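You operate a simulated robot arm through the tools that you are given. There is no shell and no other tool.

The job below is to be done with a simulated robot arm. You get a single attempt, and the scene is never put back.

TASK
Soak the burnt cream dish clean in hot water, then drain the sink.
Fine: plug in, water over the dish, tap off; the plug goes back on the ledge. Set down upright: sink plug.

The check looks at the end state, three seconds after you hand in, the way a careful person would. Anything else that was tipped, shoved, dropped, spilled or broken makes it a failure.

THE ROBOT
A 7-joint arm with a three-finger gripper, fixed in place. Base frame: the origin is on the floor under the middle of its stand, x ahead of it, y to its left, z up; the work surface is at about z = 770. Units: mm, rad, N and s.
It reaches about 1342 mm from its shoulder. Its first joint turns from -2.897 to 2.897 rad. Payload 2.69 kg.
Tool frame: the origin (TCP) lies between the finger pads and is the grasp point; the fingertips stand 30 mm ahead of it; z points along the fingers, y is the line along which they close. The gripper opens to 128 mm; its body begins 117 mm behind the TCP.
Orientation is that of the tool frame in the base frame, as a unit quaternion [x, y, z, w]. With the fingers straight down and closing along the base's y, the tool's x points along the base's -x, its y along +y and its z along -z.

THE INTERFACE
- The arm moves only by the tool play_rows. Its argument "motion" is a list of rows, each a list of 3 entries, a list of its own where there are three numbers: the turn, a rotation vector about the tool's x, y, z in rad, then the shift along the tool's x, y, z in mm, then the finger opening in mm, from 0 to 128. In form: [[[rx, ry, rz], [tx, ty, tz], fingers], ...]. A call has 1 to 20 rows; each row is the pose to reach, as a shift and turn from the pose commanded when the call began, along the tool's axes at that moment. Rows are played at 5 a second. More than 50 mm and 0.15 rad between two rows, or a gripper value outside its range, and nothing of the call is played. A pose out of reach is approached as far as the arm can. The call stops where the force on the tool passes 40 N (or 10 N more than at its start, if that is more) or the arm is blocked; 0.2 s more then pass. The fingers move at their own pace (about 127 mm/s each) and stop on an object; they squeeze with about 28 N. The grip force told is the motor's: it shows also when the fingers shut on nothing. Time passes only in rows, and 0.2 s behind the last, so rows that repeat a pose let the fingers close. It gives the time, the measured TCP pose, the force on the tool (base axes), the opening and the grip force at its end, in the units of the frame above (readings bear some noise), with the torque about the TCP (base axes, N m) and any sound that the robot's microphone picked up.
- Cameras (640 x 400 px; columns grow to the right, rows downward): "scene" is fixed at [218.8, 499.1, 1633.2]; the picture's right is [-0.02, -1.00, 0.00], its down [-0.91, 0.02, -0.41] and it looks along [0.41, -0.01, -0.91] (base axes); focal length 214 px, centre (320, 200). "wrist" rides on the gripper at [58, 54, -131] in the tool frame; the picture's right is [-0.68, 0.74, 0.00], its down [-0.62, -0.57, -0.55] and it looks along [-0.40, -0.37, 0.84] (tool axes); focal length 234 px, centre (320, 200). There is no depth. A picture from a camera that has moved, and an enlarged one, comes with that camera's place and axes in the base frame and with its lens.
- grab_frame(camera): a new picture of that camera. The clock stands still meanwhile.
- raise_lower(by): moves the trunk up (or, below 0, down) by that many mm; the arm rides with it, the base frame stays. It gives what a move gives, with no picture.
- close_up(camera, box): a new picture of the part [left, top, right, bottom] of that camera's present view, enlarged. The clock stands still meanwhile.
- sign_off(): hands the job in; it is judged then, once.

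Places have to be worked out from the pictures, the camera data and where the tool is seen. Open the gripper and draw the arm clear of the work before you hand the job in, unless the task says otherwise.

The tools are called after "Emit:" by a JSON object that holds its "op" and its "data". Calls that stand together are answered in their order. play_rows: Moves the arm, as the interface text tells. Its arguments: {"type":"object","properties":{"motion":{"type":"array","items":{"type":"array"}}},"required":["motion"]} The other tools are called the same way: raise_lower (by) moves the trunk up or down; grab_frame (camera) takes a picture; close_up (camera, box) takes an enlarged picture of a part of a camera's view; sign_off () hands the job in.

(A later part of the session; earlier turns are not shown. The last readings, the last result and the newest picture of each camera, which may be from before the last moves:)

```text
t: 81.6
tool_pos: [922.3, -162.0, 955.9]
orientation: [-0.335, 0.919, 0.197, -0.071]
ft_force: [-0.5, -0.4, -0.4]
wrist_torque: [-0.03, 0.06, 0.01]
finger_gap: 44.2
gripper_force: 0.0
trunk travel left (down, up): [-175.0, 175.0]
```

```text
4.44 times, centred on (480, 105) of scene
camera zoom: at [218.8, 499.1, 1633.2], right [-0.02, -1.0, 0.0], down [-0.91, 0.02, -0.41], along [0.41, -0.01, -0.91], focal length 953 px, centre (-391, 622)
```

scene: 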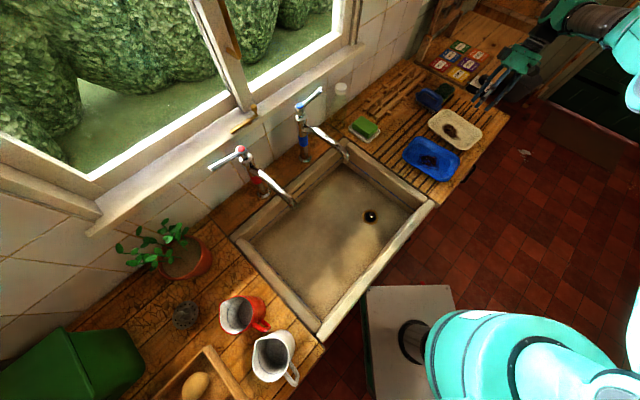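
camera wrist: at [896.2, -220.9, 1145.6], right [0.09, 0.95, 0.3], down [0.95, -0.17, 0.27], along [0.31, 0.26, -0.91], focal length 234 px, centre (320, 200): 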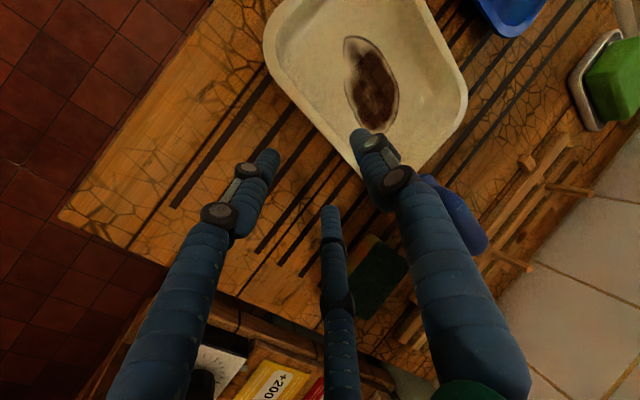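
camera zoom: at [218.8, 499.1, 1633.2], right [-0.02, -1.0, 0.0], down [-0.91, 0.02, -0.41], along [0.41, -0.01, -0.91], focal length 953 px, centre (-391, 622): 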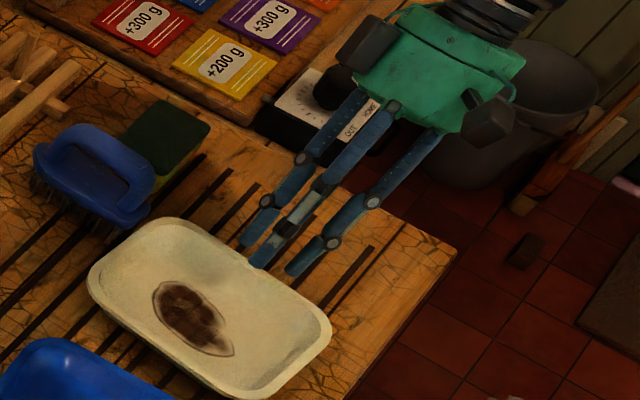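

The close view puts the rim edge ~5 mm further in than I had it (tool axis is 7 mm outside, I want ~2 mm). I'll shift inward 5 mm and go halfway down.

Emit:
{"op": "play_rows", "data": {"motion": [[[0, 0, 0], [0, 4.6, 2], 44], [[0, 0, 0], [0, 4.6, 14], 40], [[0, 0, 0], [0, 4.6, 14], 40]]}}

Emit:
{"op": "close_up", "data": {"camera": "wrist", "box": [250, 90, 400, 210]}}

Emit:
{"op": "close_up", "data": {"camera": "scene", "box": [440, 80, 520, 140]}}

```text
t: 82.4
tool_pos: [914.0, -155.2, 945.1]
orientation: [-0.334, 0.919, 0.196, -0.072]
ft_force: [-0.1, 0.0, -0.2]
wrist_torque: [-0.02, -0.01, 0.0]
finger_gap: 39.9
gripper_force: 0.0
trunk travel left (down, up): [-175.0, 175.0]
```

```text
3.33 times, centred on (325, 150) of wrist
camera zoom: at [873.1, -195.3, 1085.5], right [0.09, 0.95, 0.3], down [0.95, -0.17, 0.27], along [0.31, 0.26, -0.91], focal length 781 px, centre (303, 367)
```

zoom: 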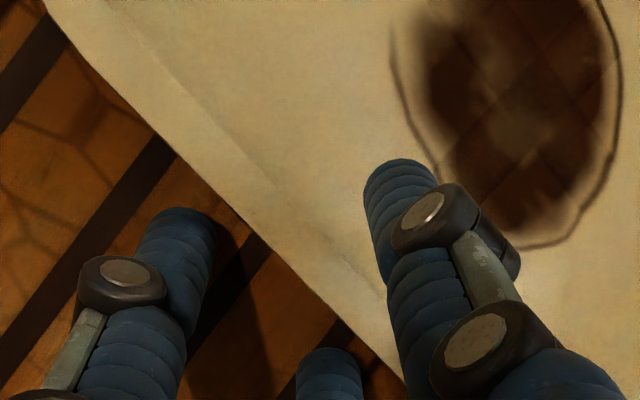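

```text
6.67 times, centred on (480, 110) of scene
camera zoom: at [218.8, 499.1, 1633.2], right [-0.02, -1.0, 0.0], down [-0.91, 0.02, -0.41], along [0.41, -0.01, -0.91], focal length 1430 px, centre (-747, 800)
```

zoom: 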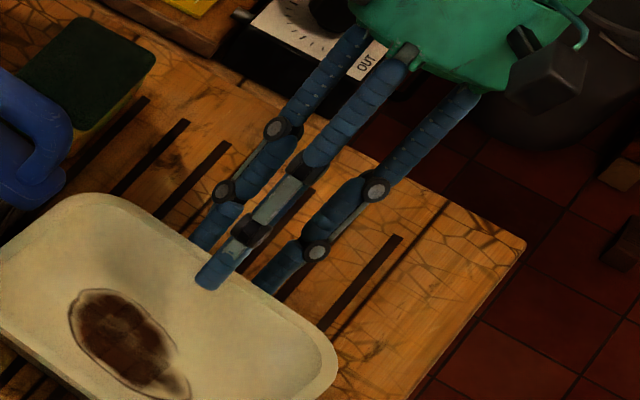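

The rim lip now lies between the outer fingers and the thumb, axis ~1 mm outside the edge. I'll go down the last 12 mm and close.

Emit:
{"op": "play_rows", "data": {"motion": [[[0, 0, 0], [0, 0.5, 6], 40], [[0, 0, 0], [0, 0.5, 11], 38], [[0, 0, 0], [0, 0.5, 11], 30], [[0, 0, 0], [0, 0.5, 12], 20], [[0, 0, 0], [0, 0.5, 12], 8], [[0, 0, 0], [0, 0.5, 12], 0], [[0, 0, 0], [0, 0.5, 12], 0]]}}

Emit:
{"op": "close_up", "data": {"camera": "wrist", "box": [250, 90, 400, 210]}}

Emit:
{"op": "close_up", "data": {"camera": "scene", "box": [440, 80, 520, 140]}}

```text
t: 84.0
tool_pos: [911.2, -148.6, 933.4]
orientation: [-0.335, 0.919, 0.196, -0.072]
ft_force: [0.5, -0.2, -1.6]
wrist_torque: [-0.09, -0.08, 0.0]
finger_gap: 7.7
gripper_force: 28.4
trunk travel left (down, up): [-175.0, 175.0]
```

```text
3.33 times, centred on (325, 150) of wrist
camera zoom: at [869.4, -190.6, 1074.1], right [0.09, 0.95, 0.3], down [0.95, -0.17, 0.27], along [0.31, 0.26, -0.91], focal length 781 px, centre (303, 367)
```

zoom: 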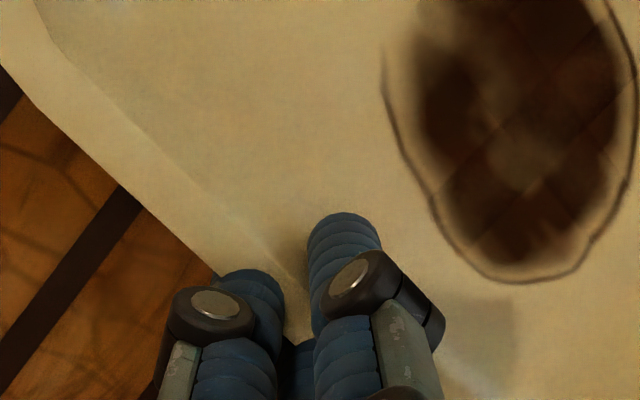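

```text
6.67 times, centred on (480, 110) of scene
camera zoom: at [218.8, 499.1, 1633.2], right [-0.02, -1.0, 0.0], down [-0.91, 0.02, -0.41], along [0.41, -0.01, -0.91], focal length 1430 px, centre (-747, 800)
```

zoom: 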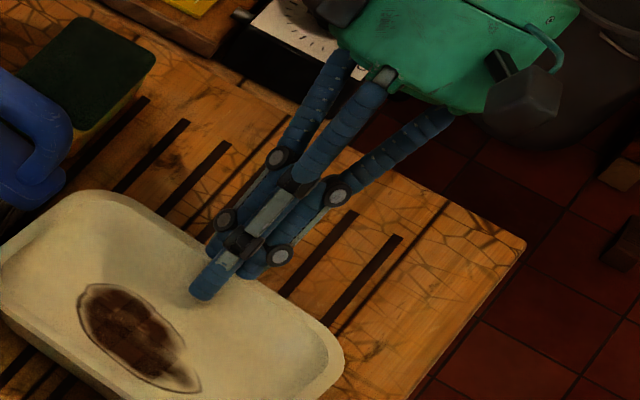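

The rim is pinched (gap 7.7 mm, full grip). I'll lift 15 mm and read the load.

Emit:
{"op": "play_rows", "data": {"motion": [[[0, 0, 0], [0, 2, -4.6], 0], [[0, 0, 0], [0, 4.1, -9.1], 0], [[0, 0, 0], [0, 6.1, -13.7], 0], [[0, 0, 0], [0, 6.1, -13.7], 0]]}}

Emit:
{"op": "close_up", "data": {"camera": "wrist", "box": [250, 90, 400, 210]}}

Emit:
{"op": "close_up", "data": {"camera": "scene", "box": [420, 80, 520, 150]}}

```text
t: 85.0
tool_pos: [912.7, -149.1, 949.0]
orientation: [-0.335, 0.919, 0.197, -0.072]
ft_force: [0.2, -1.3, -1.7]
wrist_torque: [-0.1, -0.07, -0.02]
finger_gap: 7.7
gripper_force: 28.3
trunk travel left (down, up): [-175.0, 175.0]
```

```text
3.33 times, centred on (325, 150) of wrist
camera zoom: at [869.2, -190.1, 1088.5], right [0.09, 0.95, 0.3], down [0.95, -0.17, 0.27], along [0.31, 0.26, -0.91], focal length 781 px, centre (303, 367)
```

zoom: 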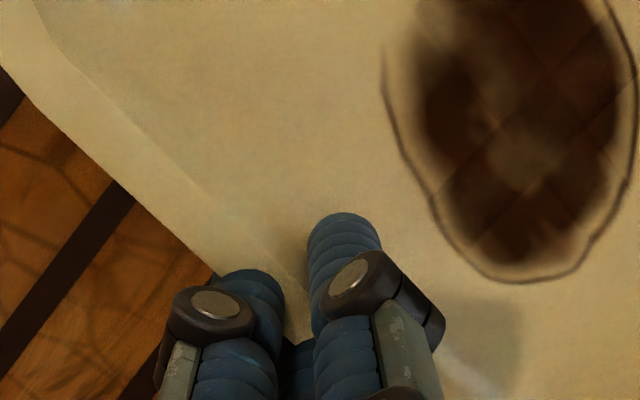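

```text
5.71 times, centred on (470, 115) of scene
camera zoom: at [218.8, 499.1, 1633.2], right [-0.02, -1.0, 0.0], down [-0.91, 0.02, -0.41], along [0.41, -0.01, -0.91], focal length 1226 px, centre (-537, 686)
```

zoom: 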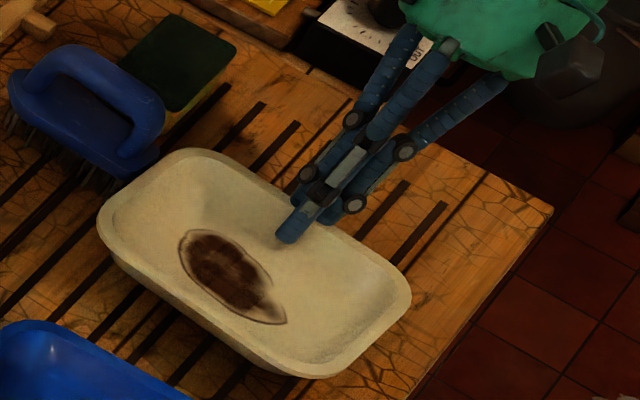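

The dish lifted level with no sag and weighs under 200 g. I'll raise it and carry it over the drainboard toward the sink, first half of the way.

Emit:
{"op": "play_rows", "data": {"motion": [[[0, 0, 0], [0, 8, -18], 0], [[0, 0, 0], [0, 18, -41], 0], [[0, 0, 0], [1, 45, -29], 0], [[0, 0, 0], [2, 75, -15], 0], [[0, 0, 0], [3.5, 107, -0.4], 0], [[0, 0, 0], [4.6, 140, 14.5], 0], [[0, 0, 0], [5.8, 172, 29], 0], [[0, 0, 0], [6.9, 205, 44], 0], [[0, 0, 0], [8, 237, 58], 0], [[0, 0, 0], [9.2, 270, 73], 0], [[0, 0, 0], [10.4, 303, 88], 0], [[0, 0, 0], [10.4, 303, 88], 0]]}}

Emit:
{"op": "grab_frame", "data": {"camera": "scene"}}

Emit:
{"op": "grab_frame", "data": {"camera": "wrist"}}

```text
t: 87.6
tool_pos: [703.8, 83.0, 991.4]
orientation: [-0.334, 0.919, 0.197, -0.072]
ft_force: [0.3, -0.1, -0.5]
wrist_torque: [-0.16, -0.11, 0.04]
finger_gap: 7.9
gripper_force: 27.9
trunk travel left (down, up): [-175.0, 175.0]
```

```text
taken
```

scene: 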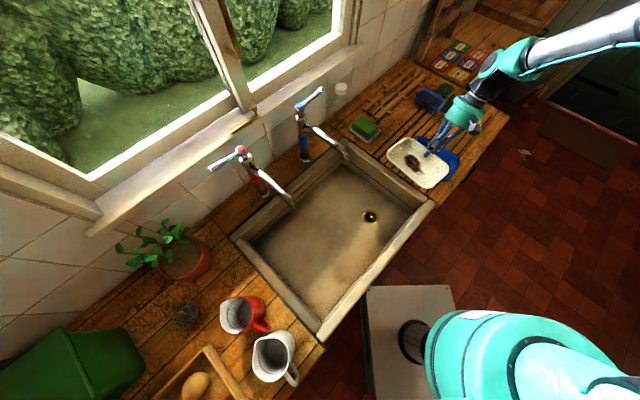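

```text
taken
camera wrist: at [661.5, 42.2, 1131.9], right [0.09, 0.95, 0.3], down [0.95, -0.17, 0.27], along [0.31, 0.26, -0.91], focal length 234 px, centre (320, 200)
```

wrist: 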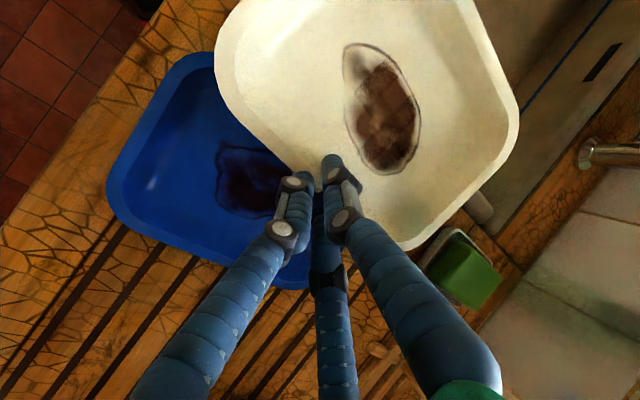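

The dish is steady and well clear of the blue dish. I'll continue to above the placing spot in the sink.

Emit:
{"op": "play_rows", "data": {"motion": [[[0, 0, 0], [1.2, 36, 17], 0], [[0, 0, 0], [2.5, 73, 34], 0], [[0, 0, 0], [3.7, 110, 51], 0], [[0, 0, 0], [5, 148, 69], 0], [[0, 0, 0], [6.2, 186, 87], 0], [[0, 0, 0], [7.5, 224, 105], 0], [[0, 0, 0], [8.8, 262, 123], 0], [[0, 0, 0], [10, 302, 141], 0], [[0, 0, 0], [10, 302, 141], 0]]}}

Emit:
{"op": "grab_frame", "data": {"camera": "scene"}}

Emit:
{"op": "grab_frame", "data": {"camera": "wrist"}}

```text
t: 89.6
tool_pos: [480.3, 333.6, 986.4]
orientation: [-0.335, 0.919, 0.195, -0.072]
ft_force: [-0.7, 0.3, -1.0]
wrist_torque: [-0.14, -0.13, 0.04]
finger_gap: 7.6
gripper_force: 28.0
trunk travel left (down, up): [-175.0, 175.0]
```

```text
taken
```

scene: 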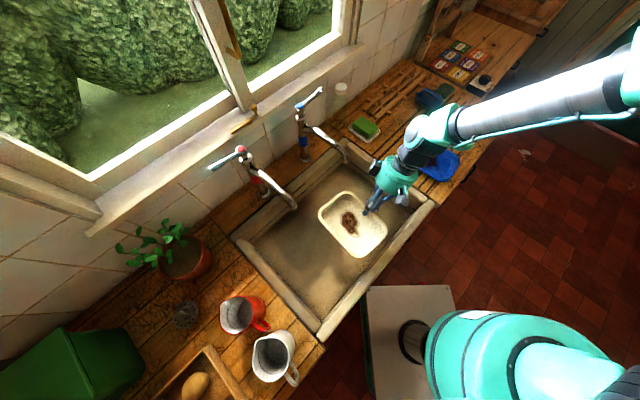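

```text
taken
camera wrist: at [438.5, 292.6, 1125.5], right [0.09, 0.95, 0.3], down [0.95, -0.17, 0.27], along [0.31, 0.26, -0.91], focal length 234 px, centre (320, 200)
```

wrist: 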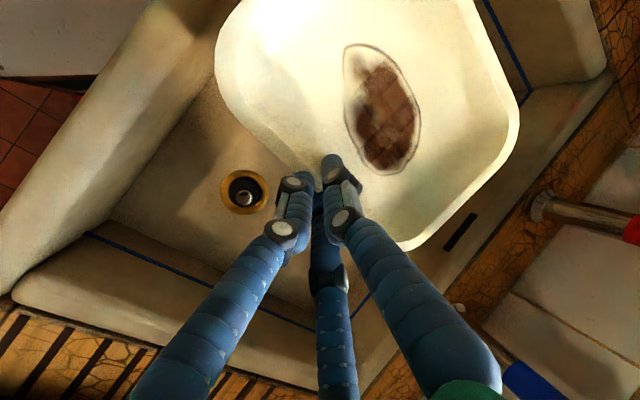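

The dish is over the sink, clear of the drain, walls and spouts. I'll lower it vertically to just above the floor.

Emit:
{"op": "play_rows", "data": {"motion": [[[0, 0, 0], [0, -16.3, 36.6], 0], [[0, 0, 0], [0, -32.6, 73.1], 0], [[0, 0, 0], [0, -49, 109.7], 0], [[0, 0, 0], [0, -63.2, 141.7], 0], [[0, 0, 0], [0, -71.4, 160], 0], [[0, 0, 0], [0, -71.4, 160], 0]]}}

Emit:
{"op": "grab_frame", "data": {"camera": "wrist"}}

Emit:
{"op": "close_up", "data": {"camera": "scene", "box": [240, 140, 440, 300]}}

```text
t: 91.0
tool_pos: [482.0, 330.1, 809.7]
orientation: [-0.334, 0.919, 0.196, -0.072]
ft_force: [0.3, 0.5, -1.1]
wrist_torque: [-0.08, -0.05, 0.01]
finger_gap: 7.5
gripper_force: 28.1
trunk travel left (down, up): [-175.0, 175.0]
```

```text
taken
camera wrist: at [440.0, 290.7, 950.7], right [0.09, 0.95, 0.3], down [0.95, -0.17, 0.27], along [0.31, 0.26, -0.91], focal length 234 px, centre (320, 200)
```

wrist: 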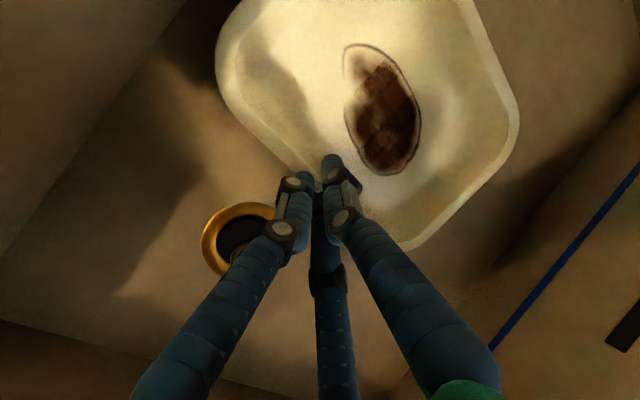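

```text
2.50 times, centred on (340, 220) of scene
camera zoom: at [218.8, 499.1, 1633.2], right [-0.02, -1.0, 0.0], down [-0.91, 0.02, -0.41], along [0.41, -0.01, -0.91], focal length 536 px, centre (270, 150)
```

zoom: 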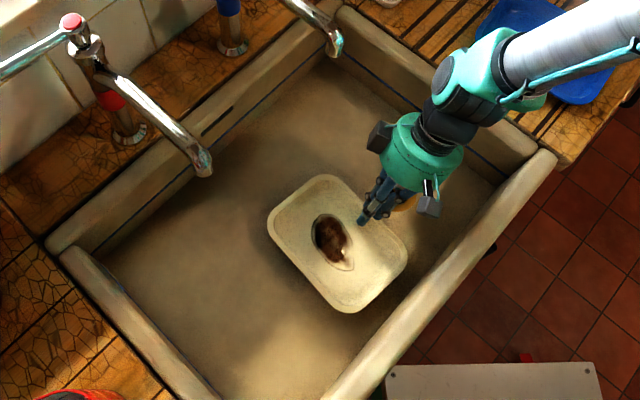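

About 10 mm above the floor. Lowering in small steps until it touches.

Emit:
{"op": "play_rows", "data": {"motion": [[[0, 0, 0], [0, -1.2, 2.7], 0], [[0, 0, 0], [0, -2.4, 5.5], 0], [[0, 0, 0], [0, -3.3, 7.3], 0], [[0, 0, 0], [0, -3.3, 7.3], 0]]}}

Emit:
{"op": "play_rows", "data": {"motion": [[[0, 0, 0], [0, -0.8, 1.8], 0], [[0, 0, 0], [0, -0.8, 1.8], 0]]}}

```text
t: 92.0
tool_pos: [481.0, 331.7, 804.4]
orientation: [-0.335, 0.919, 0.197, -0.071]
ft_force: [-1.2, -4.0, 17.2]
wrist_torque: [-0.27, 0.48, 0.18]
finger_gap: 7.8
gripper_force: 28.0
trunk travel left (down, up): [-175.0, 175.0]
```

```text
t: 92.6
tool_pos: [480.4, 333.1, 802.2]
orientation: [-0.335, 0.919, 0.196, -0.07]
ft_force: [-2.4, 0.9, 34.9]
wrist_torque: [0.42, 0.38, -0.05]
finger_gap: 7.9
gripper_force: 27.9
trunk travel left (down, up): [-175.0, 175.0]
```

The dish is on the floor (35 N). I'll relax, open the fingers a little, and withdraw along the tool axis.

Emit:
{"op": "play_rows", "data": {"motion": [[[0, 0, 0], [0, 0.8, -1.8], 0], [[0, 0, 0], [0, 0.8, -1.8], 16], [[0, 0, 0], [0, 0.8, -1.8], 28], [[0, 0, 0], [0, 0.8, -1.8], 34], [[0, 0, 0], [0, 0.8, -14], 36], [[0, 0, 0], [0, 0.8, -35], 40], [[0, 0, 0], [0, 0.8, -70], 40], [[0, 0, 0], [0, 0.8, -100], 40], [[0, 0, 0], [0, 0.8, -100], 40]]}}

Emit:
{"op": "grab_frame", "data": {"camera": "wrist"}}

Emit:
{"op": "close_up", "data": {"camera": "scene", "box": [240, 140, 440, 300]}}

```text
t: 94.6
tool_pos: [506.8, 302.9, 893.6]
orientation: [-0.334, 0.919, 0.196, -0.071]
ft_force: [-0.4, 0.0, 0.0]
wrist_torque: [0.01, 0.02, 0.0]
finger_gap: 39.9
gripper_force: 0.1
trunk travel left (down, up): [-175.0, 175.0]
```

```text
taken
camera wrist: at [465.0, 261.8, 1034.4], right [0.09, 0.95, 0.3], down [0.95, -0.17, 0.27], along [0.31, 0.26, -0.91], focal length 234 px, centre (320, 200)
```

wrist: 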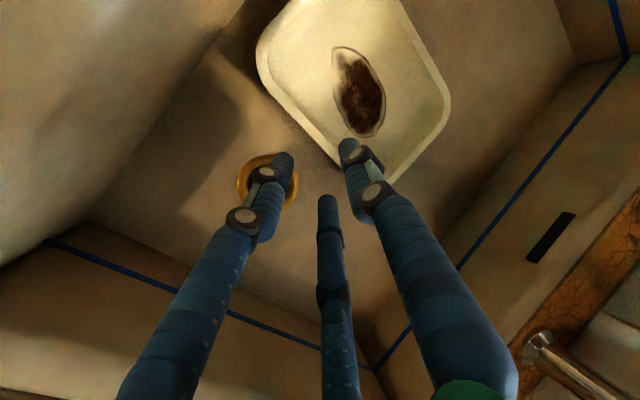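

```text
2.50 times, centred on (340, 220) of scene
camera zoom: at [218.8, 499.1, 1633.2], right [-0.02, -1.0, 0.0], down [-0.91, 0.02, -0.41], along [0.41, -0.01, -0.91], focal length 536 px, centre (270, 150)
```

zoom: 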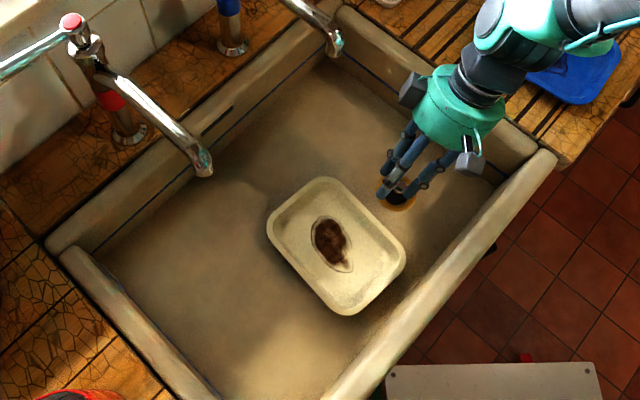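

The dish sits flat in the sink, well clear of the plug. Now I'll rise clear of the spouts and turn the tool (fingers closed) so I can push the hot tap's lever.

Emit:
{"op": "play_rows", "data": {"motion": [[[0, 0, 0], [10, 17, -40], 40], [[0, 0, 0], [21, 35, -80], 20], [[0, 0, 0], [31, 52, -121], 0], [[0, 0, 0], [42, 70, -161], 0], [[0, 0, 0], [52, 88, -201], 0], [[0, 0, 0], [63, 105, -241], 0], [[0, 0, 0], [73, 122, -282], 0], [[0, 0, 0], [83, 138, -322], 0], [[0, 0, 0], [83, 138, -322], 0]]}}

Emit:
{"op": "play_rows", "data": {"motion": [[[0.057, 0.024, -0.114], [0, 0, 0], 0], [[0.113, 0.049, -0.228], [0, 0, 0], 0], [[0.17, 0.073, -0.342], [0, 0, 0], 0], [[0.227, 0.097, -0.456], [0, 0, 0], 0], [[0.283, 0.122, -0.57], [0, 0, 0], 0], [[0.34, 0.146, -0.684], [0, 0, 0], 0], [[0.397, 0.17, -0.799], [0, 0, 0], 0], [[0.397, 0.17, -0.799], [0, 0, 0], 0]]}}

Emit:
{"op": "grab_frame", "data": {"camera": "scene"}}

Emit:
{"op": "close_up", "data": {"camera": "scene", "box": [190, 120, 310, 220]}}

```text
t: 96.6
tool_pos: [444.6, 243.6, 1242.2]
orientation: [-0.333, 0.919, 0.197, -0.072]
ft_force: [-0.1, -0.1, 0.0]
wrist_torque: [0.02, -0.05, -0.03]
finger_gap: 2.2
gripper_force: 27.7
trunk travel left (down, up): [-175.0, 175.0]
```

```text
t: 98.4
tool_pos: [446.3, 244.7, 1243.9]
orientation: [-0.685, 0.728, 0.0, 0.001]
ft_force: [0.8, 1.0, 0.8]
wrist_torque: [-0.02, -0.06, 0.0]
finger_gap: 2.1
gripper_force: 28.1
trunk travel left (down, up): [-175.0, 175.0]
```

```text
taken
```

scene: 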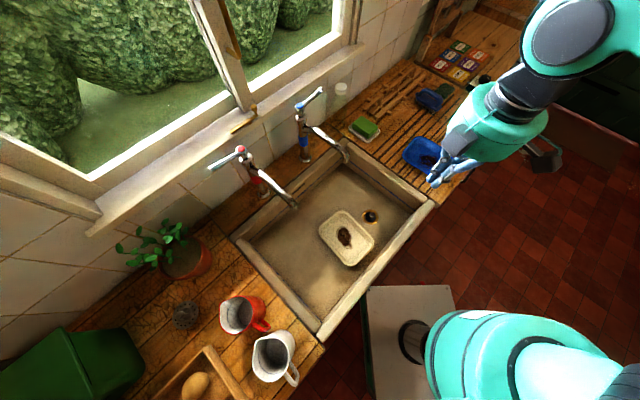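

```text
4.00 times, centred on (250, 170) of scene
camera zoom: at [218.8, 499.1, 1633.2], right [-0.02, -1.0, 0.0], down [-0.91, 0.02, -0.41], along [0.41, -0.01, -0.91], focal length 858 px, centre (600, 320)
```

zoom: 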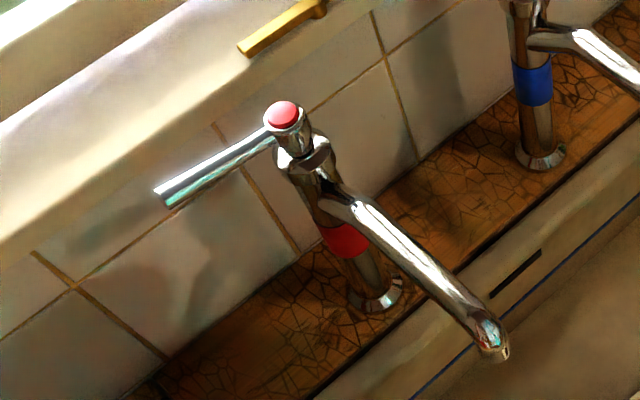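

The tool is vertical with closed fingers. I'll travel at z≈1280 (well above taps and spouts) to over the hot lever, whose tip is near (515, 765, 1178).

Emit:
{"op": "play_rows", "data": {"motion": [[[0, 0, 0], [-42, -5, -3], 0], [[0, 0, 0], [-84, -10, -6], 0], [[0, 0, 0], [-126, -16, -9], 0], [[0, 0, 0], [-168, -21, -12], 0], [[0, 0, 0], [-210, -26, -15], 0], [[0, 0, 0], [-252, -31, -18], 0], [[0, 0, 0], [-294, -37, -21], 0], [[0, 0, 0], [-336, -42, -24], 0], [[0, 0, 0], [-378, -47, -27], 0], [[0, 0, 0], [-420, -52, -30], 0], [[0, 0, 0], [-462, -58, -33], 0], [[0, 0, 0], [-505, -63, -36], 0], [[0, 0, 0], [-505, -63, -36], 0]]}}

Emit:
{"op": "grab_frame", "data": {"camera": "wrist"}}

Emit:
{"op": "grab_frame", "data": {"camera": "scene"}}

```text
t: 101.2
tool_pos: [540.4, 743.6, 1278.7]
orientation: [-0.684, 0.729, 0.001, 0.0]
ft_force: [-0.1, 0.4, -0.7]
wrist_torque: [-0.04, -0.01, -0.01]
finger_gap: 2.1
gripper_force: 27.7
trunk travel left (down, up): [-175.0, 175.0]
```

```text
taken
camera wrist: at [483.5, 689.9, 1407.8], right [-0.69, 0.72, 0.0], down [0.6, 0.58, 0.55], along [0.4, 0.38, -0.84], focal length 234 px, centre (320, 200)
```

wrist: 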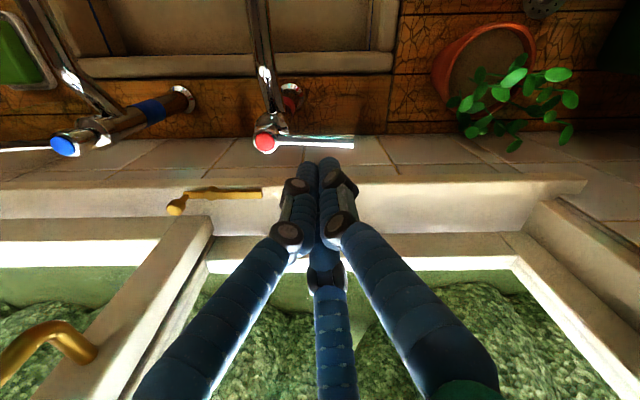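

```text
taken
```

scene: 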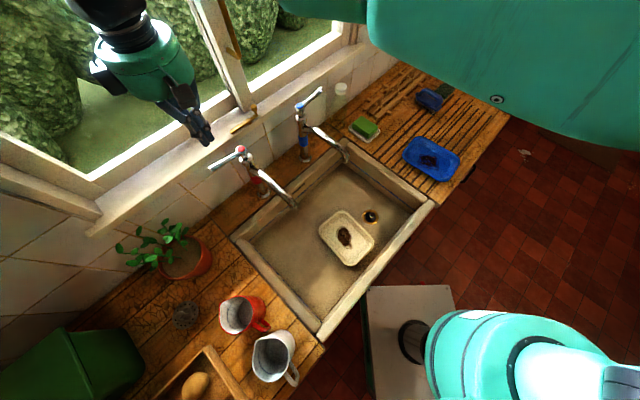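

The lever is parallel to the wall, tip at about (519, 768), and the sill's front edge is ~55 mm behind the tap. I'll move the closed fingertips to the wall side of the lever (29 mm behind it, ~70 mm out from the tap axis) and lower them beside it.

Emit:
{"op": "play_rows", "data": {"motion": [[[0, 0, 0], [-16, -8, 0], 0], [[0, 0, 0], [-31, -16, 0], 0], [[0, 0, 0], [-31, -16, 30], 0], [[0, 0, 0], [-31, -16, 60], 0], [[0, 0, 0], [-31, -16, 60], 0]]}}

Emit:
{"op": "grab_frame", "data": {"camera": "wrist"}}

Emit:
{"op": "close_up", "data": {"camera": "scene", "box": [150, 60, 310, 200]}}

```text
t: 102.4
tool_pos: [557.7, 773.6, 1220.4]
orientation: [-0.684, 0.729, 0.001, 0.0]
ft_force: [0.2, -1.0, 0.0]
wrist_torque: [-0.02, 0.03, 0.02]
finger_gap: 2.3
gripper_force: 28.0
trunk travel left (down, up): [-175.0, 175.0]
```

```text
taken
camera wrist: at [500.6, 718.7, 1349.8], right [-0.69, 0.72, 0.0], down [0.6, 0.58, 0.55], along [0.4, 0.38, -0.84], focal length 234 px, centre (320, 200)
```

wrist: 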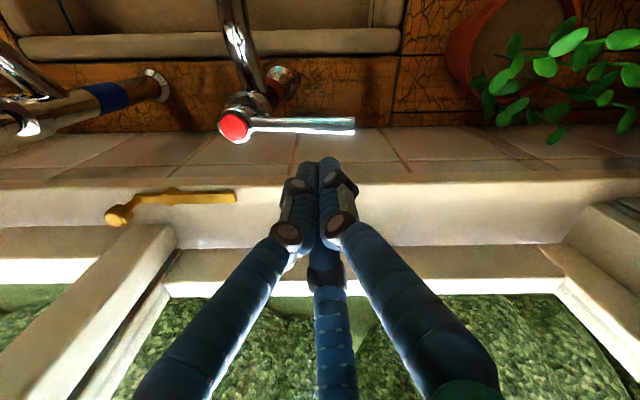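

```text
2.86 times, centred on (230, 130) of scene
camera zoom: at [218.8, 499.1, 1633.2], right [-0.02, -1.0, 0.0], down [-0.91, 0.02, -0.41], along [0.41, -0.01, -0.91], focal length 613 px, centre (577, 400)
```

zoom: 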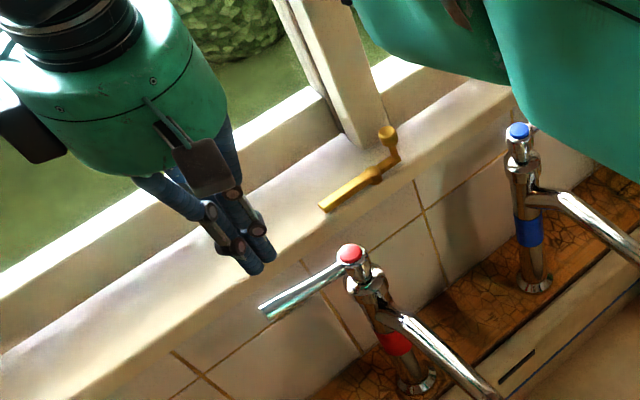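

Fingertips are just behind the lever with the sill's edge behind them. I'll lower 28 mm so the tips come level with the lever.

Emit:
{"op": "play_rows", "data": {"motion": [[[0, 0, 0], [0, 0, 14], 0], [[0, 0, 0], [0, 0, 28], 0], [[0, 0, 0], [0, 0, 30], 0], [[0, 0, 0], [0, 0, 30], 0]]}}

Emit:
{"op": "close_up", "data": {"camera": "wrist", "box": [200, 80, 420, 240]}}

Emit:
{"op": "close_up", "data": {"camera": "scene", "box": [180, 100, 300, 190]}}

```text
t: 103.4
tool_pos: [558.1, 775.2, 1189.6]
orientation: [-0.685, 0.729, 0.0, 0.0]
ft_force: [0.2, 1.2, -0.2]
wrist_torque: [-0.02, 0.0, -0.01]
finger_gap: 2.3
gripper_force: 28.3
trunk travel left (down, up): [-175.0, 175.0]
```

```text
2.50 times, centred on (310, 160) of wrist
camera zoom: at [500.8, 719.1, 1319.2], right [-0.69, 0.72, 0.0], down [0.6, 0.58, 0.55], along [0.4, 0.38, -0.84], focal length 585 px, centre (345, 300)
```

zoom: 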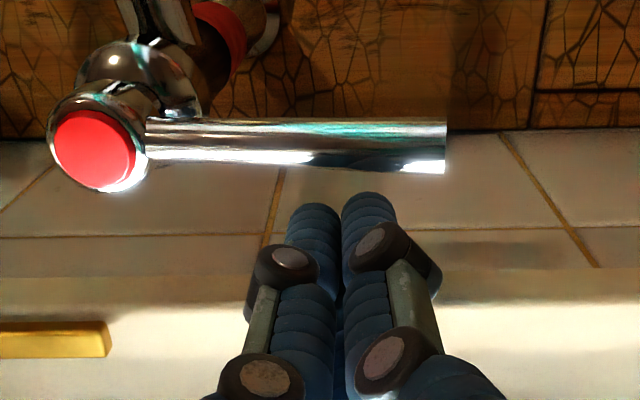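

```text
4.44 times, centred on (240, 145) of scene
camera zoom: at [218.8, 499.1, 1633.2], right [-0.02, -1.0, 0.0], down [-0.91, 0.02, -0.41], along [0.41, -0.01, -0.91], focal length 953 px, centre (676, 444)
```

zoom: 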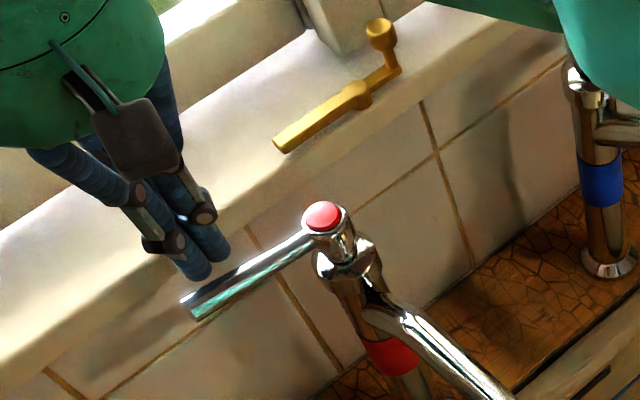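

Tips are behind and slightly below the lever's centreline (lever z≈1167). I'll push it toward the room along its arc, first ~15°, and watch the force and sound.

Emit:
{"op": "play_rows", "data": {"motion": [[[0, 0, 0], [0, 0, 4], 0], [[0, 0, 0], [4.5, 3.9, 4], 0], [[0, 0, 0], [10, 11, 4], 0], [[0, 0, 0], [16.2, 19, 4], 0], [[0, 0, 0], [16.2, 19, 4], 0]]}}

Emit:
{"op": "close_up", "data": {"camera": "wrist", "box": [200, 80, 420, 240]}}

Emit:
{"op": "close_up", "data": {"camera": "scene", "box": [180, 100, 400, 270]}}

```text
t: 104.6
tool_pos: [539.9, 759.5, 1186.1]
orientation: [-0.684, 0.729, 0.0, 0.0]
ft_force: [0.4, 0.7, -0.6]
wrist_torque: [0.04, 0.0, 0.0]
finger_gap: 2.0
gripper_force: 27.7
trunk travel left (down, up): [-175.0, 175.0]
```

```text
2.50 times, centred on (310, 160) of wrist
camera zoom: at [481.6, 704.5, 1315.0], right [-0.69, 0.72, 0.0], down [0.6, 0.58, 0.55], along [0.4, 0.38, -0.84], focal length 585 px, centre (345, 300)
```

zoom: 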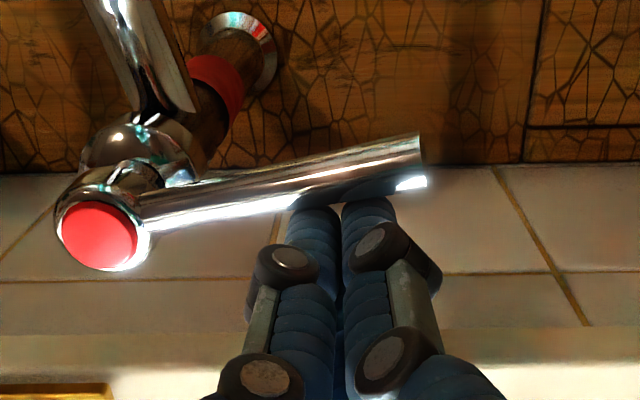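

```text
2.35 times, centred on (290, 185) of scene
camera zoom: at [218.8, 499.1, 1633.2], right [-0.02, -1.0, 0.0], down [-0.91, 0.02, -0.41], along [0.41, -0.01, -0.91], focal length 505 px, centre (391, 235)
```

zoom: 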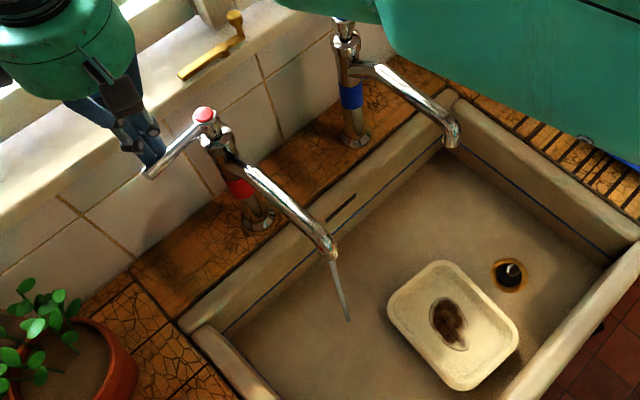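

Water is running from the hot spout and the lever turns freely. I'll open it further, to about 45°.

Emit:
{"op": "play_rows", "data": {"motion": [[[0, 0, 0], [8, 6, 0], 0], [[0, 0, 0], [15.5, 11.7, 0], 0], [[0, 0, 0], [24, 16, 0], 0], [[0, 0, 0], [33.3, 19, 0], 0], [[0, 0, 0], [33.3, 19, 0], 0]]}}

Emit:
{"op": "close_up", "data": {"camera": "scene", "box": [180, 100, 440, 300]}}

Emit:
{"op": "grab_frame", "data": {"camera": "wrist"}}

```text
t: 105.8
tool_pos: [518.2, 727.4, 1185.5]
orientation: [-0.685, 0.729, 0.0, 0.0]
ft_force: [0.6, 0.0, 0.7]
wrist_torque: [0.0, -0.03, 0.02]
finger_gap: 1.9
gripper_force: 27.7
trunk travel left (down, up): [-175.0, 175.0]
```

```text
2.00 times, centred on (310, 200) of scene
camera zoom: at [218.8, 499.1, 1633.2], right [-0.02, -1.0, 0.0], down [-0.91, 0.02, -0.41], along [0.41, -0.01, -0.91], focal length 429 px, centre (340, 200)
```

zoom: 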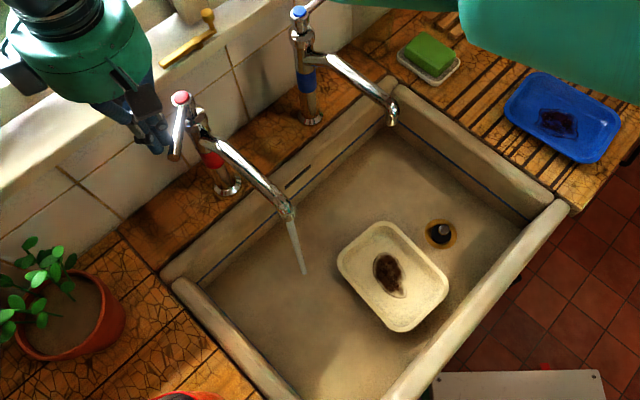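

```text
taken
camera wrist: at [460.3, 672.2, 1314.9], right [-0.69, 0.72, 0.0], down [0.6, 0.58, 0.55], along [0.4, 0.38, -0.84], focal length 234 px, centre (320, 200)
```

wrist: 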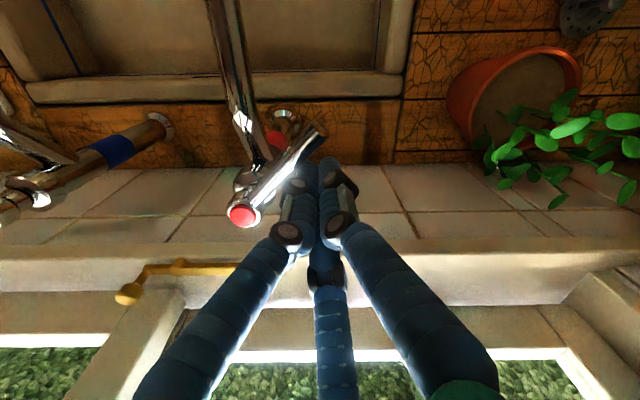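

The stream is good. While it fills I'll lift over the lever and come down on its room side, ready to push it shut again.

Emit:
{"op": "play_rows", "data": {"motion": [[[0, 0, 0], [0, 0, -22], 0], [[0, 0, 0], [0, 0, -45], 0], [[0, 0, 0], [28, -2, -45], 0], [[0, 0, 0], [56, -3.5, -45], 0], [[0, 0, 0], [60, -3.5, -20], 0], [[0, 0, 0], [60, -3.5, 0], 0], [[0, 0, 0], [60, -3.5, 0], 0]]}}

Emit:
{"op": "close_up", "data": {"camera": "scene", "box": [180, 100, 440, 300]}}

Emit:
{"op": "close_up", "data": {"camera": "wrist", "box": [200, 80, 420, 240]}}

```text
t: 107.4
tool_pos: [518.8, 665.9, 1185.7]
orientation: [-0.685, 0.729, -0.001, 0.0]
ft_force: [-0.7, -0.1, 0.2]
wrist_torque: [0.0, 0.01, 0.01]
finger_gap: 2.1
gripper_force: 27.9
trunk travel left (down, up): [-175.0, 175.0]
```

```text
2.00 times, centred on (310, 200) of scene
camera zoom: at [218.8, 499.1, 1633.2], right [-0.02, -1.0, 0.0], down [-0.91, 0.02, -0.41], along [0.41, -0.01, -0.91], focal length 429 px, centre (340, 200)
```

zoom: 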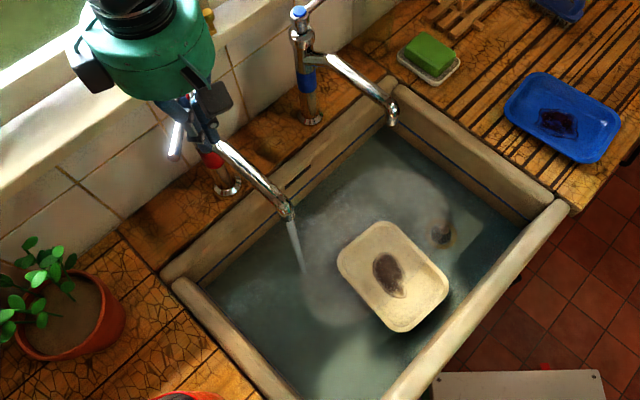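

```text
2.50 times, centred on (310, 160) of wrist
camera zoom: at [461.2, 610.5, 1315.6], right [-0.69, 0.72, 0.0], down [0.6, 0.58, 0.55], along [0.4, 0.38, -0.84], focal length 585 px, centre (345, 300)
```

zoom: 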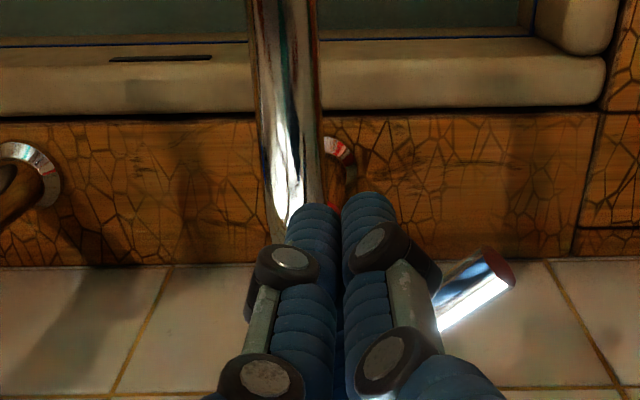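

Hot, steaming water is filling quickly. I'll hold position about a second and check the level against the dish.

Emit:
{"op": "play_rows", "data": {"motion": [[[0, 0, 0], [0, 0, 0], 0], [[0, 0, 0], [0, 0, 0], 0], [[0, 0, 0], [0, 0, 0], 0], [[0, 0, 0], [0, 0, 0], 0]]}}

Emit:
{"op": "close_up", "data": {"camera": "scene", "box": [240, 140, 440, 300]}}

```text
t: 108.4
tool_pos: [518.7, 666.0, 1186.9]
orientation: [-0.685, 0.729, 0.0, 0.0]
ft_force: [-0.8, -0.4, -0.4]
wrist_torque: [0.02, 0.0, -0.01]
finger_gap: 2.1
gripper_force: 28.5
trunk travel left (down, up): [-175.0, 175.0]
```

```text
2.50 times, centred on (340, 220) of scene
camera zoom: at [218.8, 499.1, 1633.2], right [-0.02, -1.0, 0.0], down [-0.91, 0.02, -0.41], along [0.41, -0.01, -0.91], focal length 536 px, centre (270, 150)
```

zoom: 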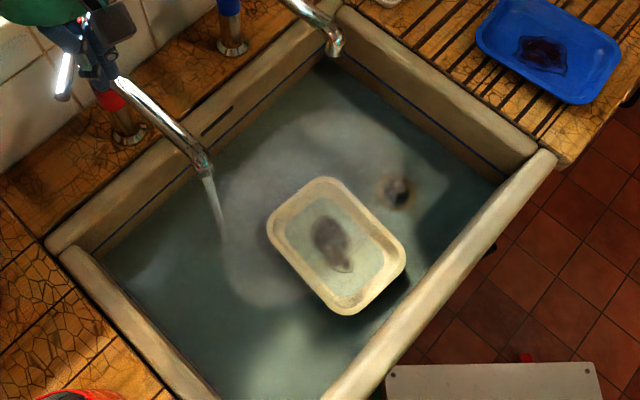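

Water is about level with the dish's rim now. I'll let it run a bit over a second more.

Emit:
{"op": "play_rows", "data": {"motion": [[[0, 0, 0], [0, 0, 0], 0], [[0, 0, 0], [0, 0, 0], 0], [[0, 0, 0], [0, 0, 0], 0], [[0, 0, 0], [0, 0, 0], 0], [[0, 0, 0], [0, 0, 0], 0]]}}

Emit:
{"op": "close_up", "data": {"camera": "scene", "box": [240, 140, 440, 300]}}

```text
t: 109.6
tool_pos: [519.2, 666.2, 1185.4]
orientation: [-0.685, 0.729, 0.0, -0.001]
ft_force: [0.5, 0.4, 0.6]
wrist_torque: [-0.02, 0.02, -0.03]
finger_gap: 2.2
gripper_force: 28.0
trunk travel left (down, up): [-175.0, 175.0]
```

```text
2.50 times, centred on (340, 220) of scene
camera zoom: at [218.8, 499.1, 1633.2], right [-0.02, -1.0, 0.0], down [-0.91, 0.02, -0.41], along [0.41, -0.01, -0.91], focal length 536 px, centre (270, 150)
```

zoom: 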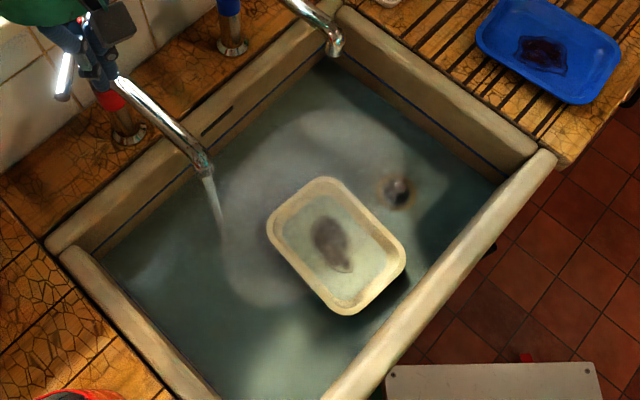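

The rise is gradual; the dish is filling. I'll wait three more seconds.

Emit:
{"op": "play_rows", "data": {"motion": [[[0, 0, 0], [0, 0, 0], 0], [[0, 0, 0], [0, 0, 0], 0], [[0, 0, 0], [0, 0, 0], 0], [[0, 0, 0], [0, 0, 0], 0], [[0, 0, 0], [0, 0, 0], 0], [[0, 0, 0], [0, 0, 0], 0], [[0, 0, 0], [0, 0, 0], 0], [[0, 0, 0], [0, 0, 0], 0], [[0, 0, 0], [0, 0, 0], 0], [[0, 0, 0], [0, 0, 0], 0], [[0, 0, 0], [0, 0, 0], 0], [[0, 0, 0], [0, 0, 0], 0], [[0, 0, 0], [0, 0, 0], 0], [[0, 0, 0], [0, 0, 0], 0]]}}

Emit:
{"op": "close_up", "data": {"camera": "scene", "box": [240, 140, 440, 300]}}

```text
t: 112.6
tool_pos: [518.2, 665.8, 1185.7]
orientation: [-0.684, 0.729, 0.0, 0.001]
ft_force: [1.1, -0.7, 0.7]
wrist_torque: [-0.01, -0.01, 0.0]
finger_gap: 2.4
gripper_force: 28.3
trunk travel left (down, up): [-175.0, 175.0]
```

```text
2.50 times, centred on (340, 220) of scene
camera zoom: at [218.8, 499.1, 1633.2], right [-0.02, -1.0, 0.0], down [-0.91, 0.02, -0.41], along [0.41, -0.01, -0.91], focal length 536 px, centre (270, 150)
```

zoom: 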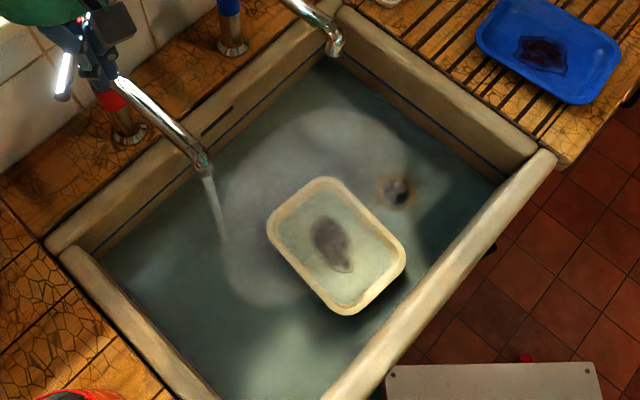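

The rim is still just proud of the water. I'll keep waiting, four seconds at a time.

Emit:
{"op": "play_rows", "data": {"motion": [[[0, 0, 0], [0, 0, 0], 0], [[0, 0, 0], [0, 0, 0], 0], [[0, 0, 0], [0, 0, 0], 0], [[0, 0, 0], [0, 0, 0], 0], [[0, 0, 0], [0, 0, 0], 0], [[0, 0, 0], [0, 0, 0], 0], [[0, 0, 0], [0, 0, 0], 0], [[0, 0, 0], [0, 0, 0], 0], [[0, 0, 0], [0, 0, 0], 0], [[0, 0, 0], [0, 0, 0], 0], [[0, 0, 0], [0, 0, 0], 0], [[0, 0, 0], [0, 0, 0], 0], [[0, 0, 0], [0, 0, 0], 0], [[0, 0, 0], [0, 0, 0], 0], [[0, 0, 0], [0, 0, 0], 0], [[0, 0, 0], [0, 0, 0], 0], [[0, 0, 0], [0, 0, 0], 0], [[0, 0, 0], [0, 0, 0], 0], [[0, 0, 0], [0, 0, 0], 0]]}}

Emit:
{"op": "close_up", "data": {"camera": "scene", "box": [240, 140, 440, 300]}}

Emit:
{"op": "close_up", "data": {"camera": "scene", "box": [300, 180, 400, 280]}}

```text
t: 116.6
tool_pos: [519.4, 665.3, 1186.8]
orientation: [-0.685, 0.729, 0.0, 0.0]
ft_force: [0.2, -0.3, 0.0]
wrist_torque: [-0.02, -0.03, 0.03]
finger_gap: 2.3
gripper_force: 27.7
trunk travel left (down, up): [-175.0, 175.0]
```

```text
2.50 times, centred on (340, 220) of scene
camera zoom: at [218.8, 499.1, 1633.2], right [-0.02, -1.0, 0.0], down [-0.91, 0.02, -0.41], along [0.41, -0.01, -0.91], focal length 536 px, centre (270, 150)
```

zoom: 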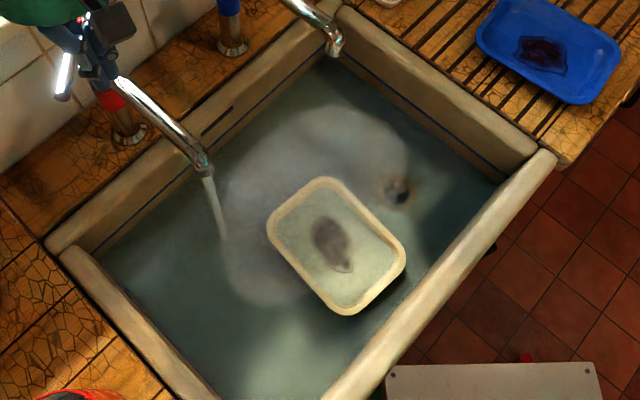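

```text
4.00 times, centred on (350, 230) of scene
camera zoom: at [218.8, 499.1, 1633.2], right [-0.02, -1.0, 0.0], down [-0.91, 0.02, -0.41], along [0.41, -0.01, -0.91], focal length 858 px, centre (200, 80)
```

zoom: 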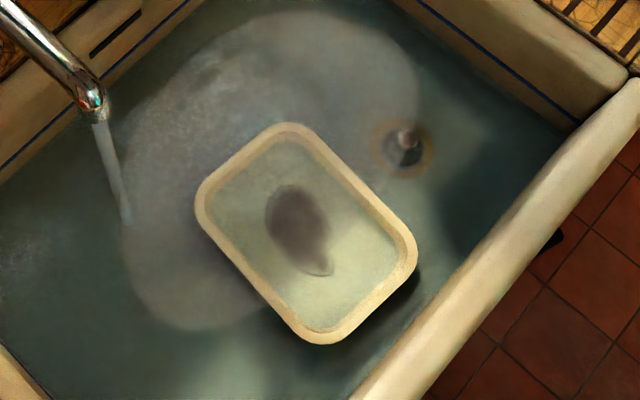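

The dish holds water inside but its rim is still visible at the surface. Waiting another four seconds.

Emit:
{"op": "play_rows", "data": {"motion": [[[0, 0, 0], [0, 0, 0], 0], [[0, 0, 0], [0, 0, 0], 0], [[0, 0, 0], [0, 0, 0], 0], [[0, 0, 0], [0, 0, 0], 0], [[0, 0, 0], [0, 0, 0], 0], [[0, 0, 0], [0, 0, 0], 0], [[0, 0, 0], [0, 0, 0], 0], [[0, 0, 0], [0, 0, 0], 0], [[0, 0, 0], [0, 0, 0], 0], [[0, 0, 0], [0, 0, 0], 0], [[0, 0, 0], [0, 0, 0], 0], [[0, 0, 0], [0, 0, 0], 0], [[0, 0, 0], [0, 0, 0], 0], [[0, 0, 0], [0, 0, 0], 0], [[0, 0, 0], [0, 0, 0], 0], [[0, 0, 0], [0, 0, 0], 0], [[0, 0, 0], [0, 0, 0], 0], [[0, 0, 0], [0, 0, 0], 0], [[0, 0, 0], [0, 0, 0], 0], [[0, 0, 0], [0, 0, 0], 0]]}}

Emit:
{"op": "close_up", "data": {"camera": "scene", "box": [300, 180, 400, 280]}}

Emit:
{"op": "grab_frame", "data": {"camera": "scene"}}

```text
t: 120.8
tool_pos: [518.3, 664.7, 1185.9]
orientation: [-0.684, 0.729, 0.0, -0.001]
ft_force: [0.2, -0.5, 0.3]
wrist_torque: [0.0, 0.02, 0.03]
finger_gap: 2.1
gripper_force: 28.1
trunk travel left (down, up): [-175.0, 175.0]
```

```text
4.00 times, centred on (350, 230) of scene
camera zoom: at [218.8, 499.1, 1633.2], right [-0.02, -1.0, 0.0], down [-0.91, 0.02, -0.41], along [0.41, -0.01, -0.91], focal length 858 px, centre (200, 80)
```

zoom: 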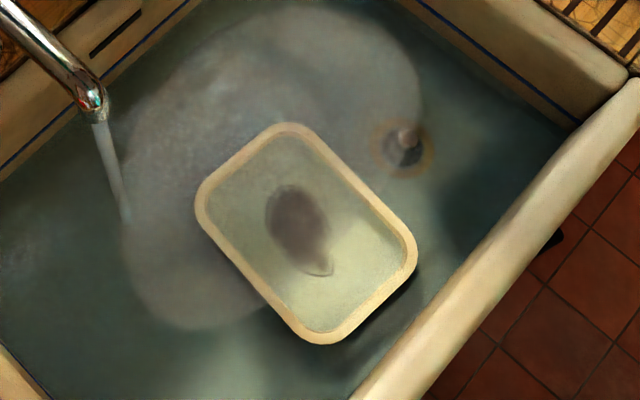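

```text
taken
```

scene: 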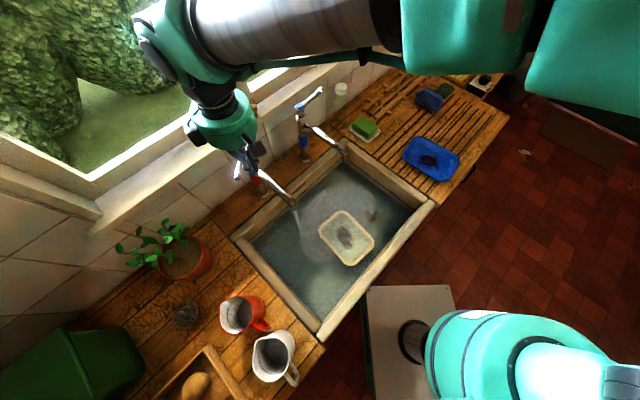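

Steady but slow; the rim is not yet under. I'll keep it running.

Emit:
{"op": "play_rows", "data": {"motion": [[[0, 0, 0], [0, 0, 0], 0], [[0, 0, 0], [0, 0, 0], 0], [[0, 0, 0], [0, 0, 0], 0], [[0, 0, 0], [0, 0, 0], 0], [[0, 0, 0], [0, 0, 0], 0], [[0, 0, 0], [0, 0, 0], 0], [[0, 0, 0], [0, 0, 0], 0], [[0, 0, 0], [0, 0, 0], 0], [[0, 0, 0], [0, 0, 0], 0], [[0, 0, 0], [0, 0, 0], 0], [[0, 0, 0], [0, 0, 0], 0], [[0, 0, 0], [0, 0, 0], 0], [[0, 0, 0], [0, 0, 0], 0], [[0, 0, 0], [0, 0, 0], 0], [[0, 0, 0], [0, 0, 0], 0], [[0, 0, 0], [0, 0, 0], 0], [[0, 0, 0], [0, 0, 0], 0], [[0, 0, 0], [0, 0, 0], 0], [[0, 0, 0], [0, 0, 0], 0], [[0, 0, 0], [0, 0, 0], 0]]}}

Emit:
{"op": "play_rows", "data": {"motion": [[[0, 0, 0], [0, 0, 0], 0], [[0, 0, 0], [0, 0, 0], 0], [[0, 0, 0], [0, 0, 0], 0], [[0, 0, 0], [0, 0, 0], 0], [[0, 0, 0], [0, 0, 0], 0], [[0, 0, 0], [0, 0, 0], 0], [[0, 0, 0], [0, 0, 0], 0], [[0, 0, 0], [0, 0, 0], 0], [[0, 0, 0], [0, 0, 0], 0], [[0, 0, 0], [0, 0, 0], 0], [[0, 0, 0], [0, 0, 0], 0], [[0, 0, 0], [0, 0, 0], 0], [[0, 0, 0], [0, 0, 0], 0], [[0, 0, 0], [0, 0, 0], 0], [[0, 0, 0], [0, 0, 0], 0], [[0, 0, 0], [0, 0, 0], 0], [[0, 0, 0], [0, 0, 0], 0], [[0, 0, 0], [0, 0, 0], 0], [[0, 0, 0], [0, 0, 0], 0], [[0, 0, 0], [0, 0, 0], 0]]}}

Emit:
{"op": "close_up", "data": {"camera": "scene", "box": [300, 180, 400, 280]}}

```text
t: 125.0
tool_pos: [518.5, 665.4, 1185.6]
orientation: [-0.684, 0.73, 0.0, 0.0]
ft_force: [0.3, -0.3, 0.4]
wrist_torque: [0.03, 0.02, 0.0]
finger_gap: 2.1
gripper_force: 27.9
trunk travel left (down, up): [-175.0, 175.0]
```

```text
t: 129.2
tool_pos: [517.9, 664.7, 1185.7]
orientation: [-0.685, 0.729, 0.0, 0.0]
ft_force: [-0.1, -0.8, -0.2]
wrist_torque: [-0.03, 0.03, -0.02]
finger_gap: 2.0
gripper_force: 28.5
trunk travel left (down, up): [-175.0, 175.0]
```

```text
4.00 times, centred on (350, 230) of scene
camera zoom: at [218.8, 499.1, 1633.2], right [-0.02, -1.0, 0.0], down [-0.91, 0.02, -0.41], along [0.41, -0.01, -0.91], focal length 858 px, centre (200, 80)
```

zoom: 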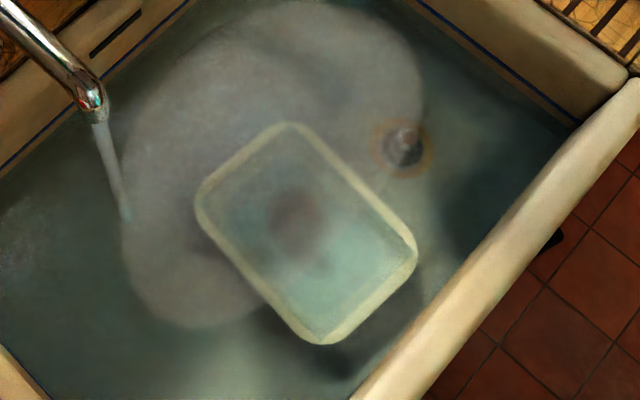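

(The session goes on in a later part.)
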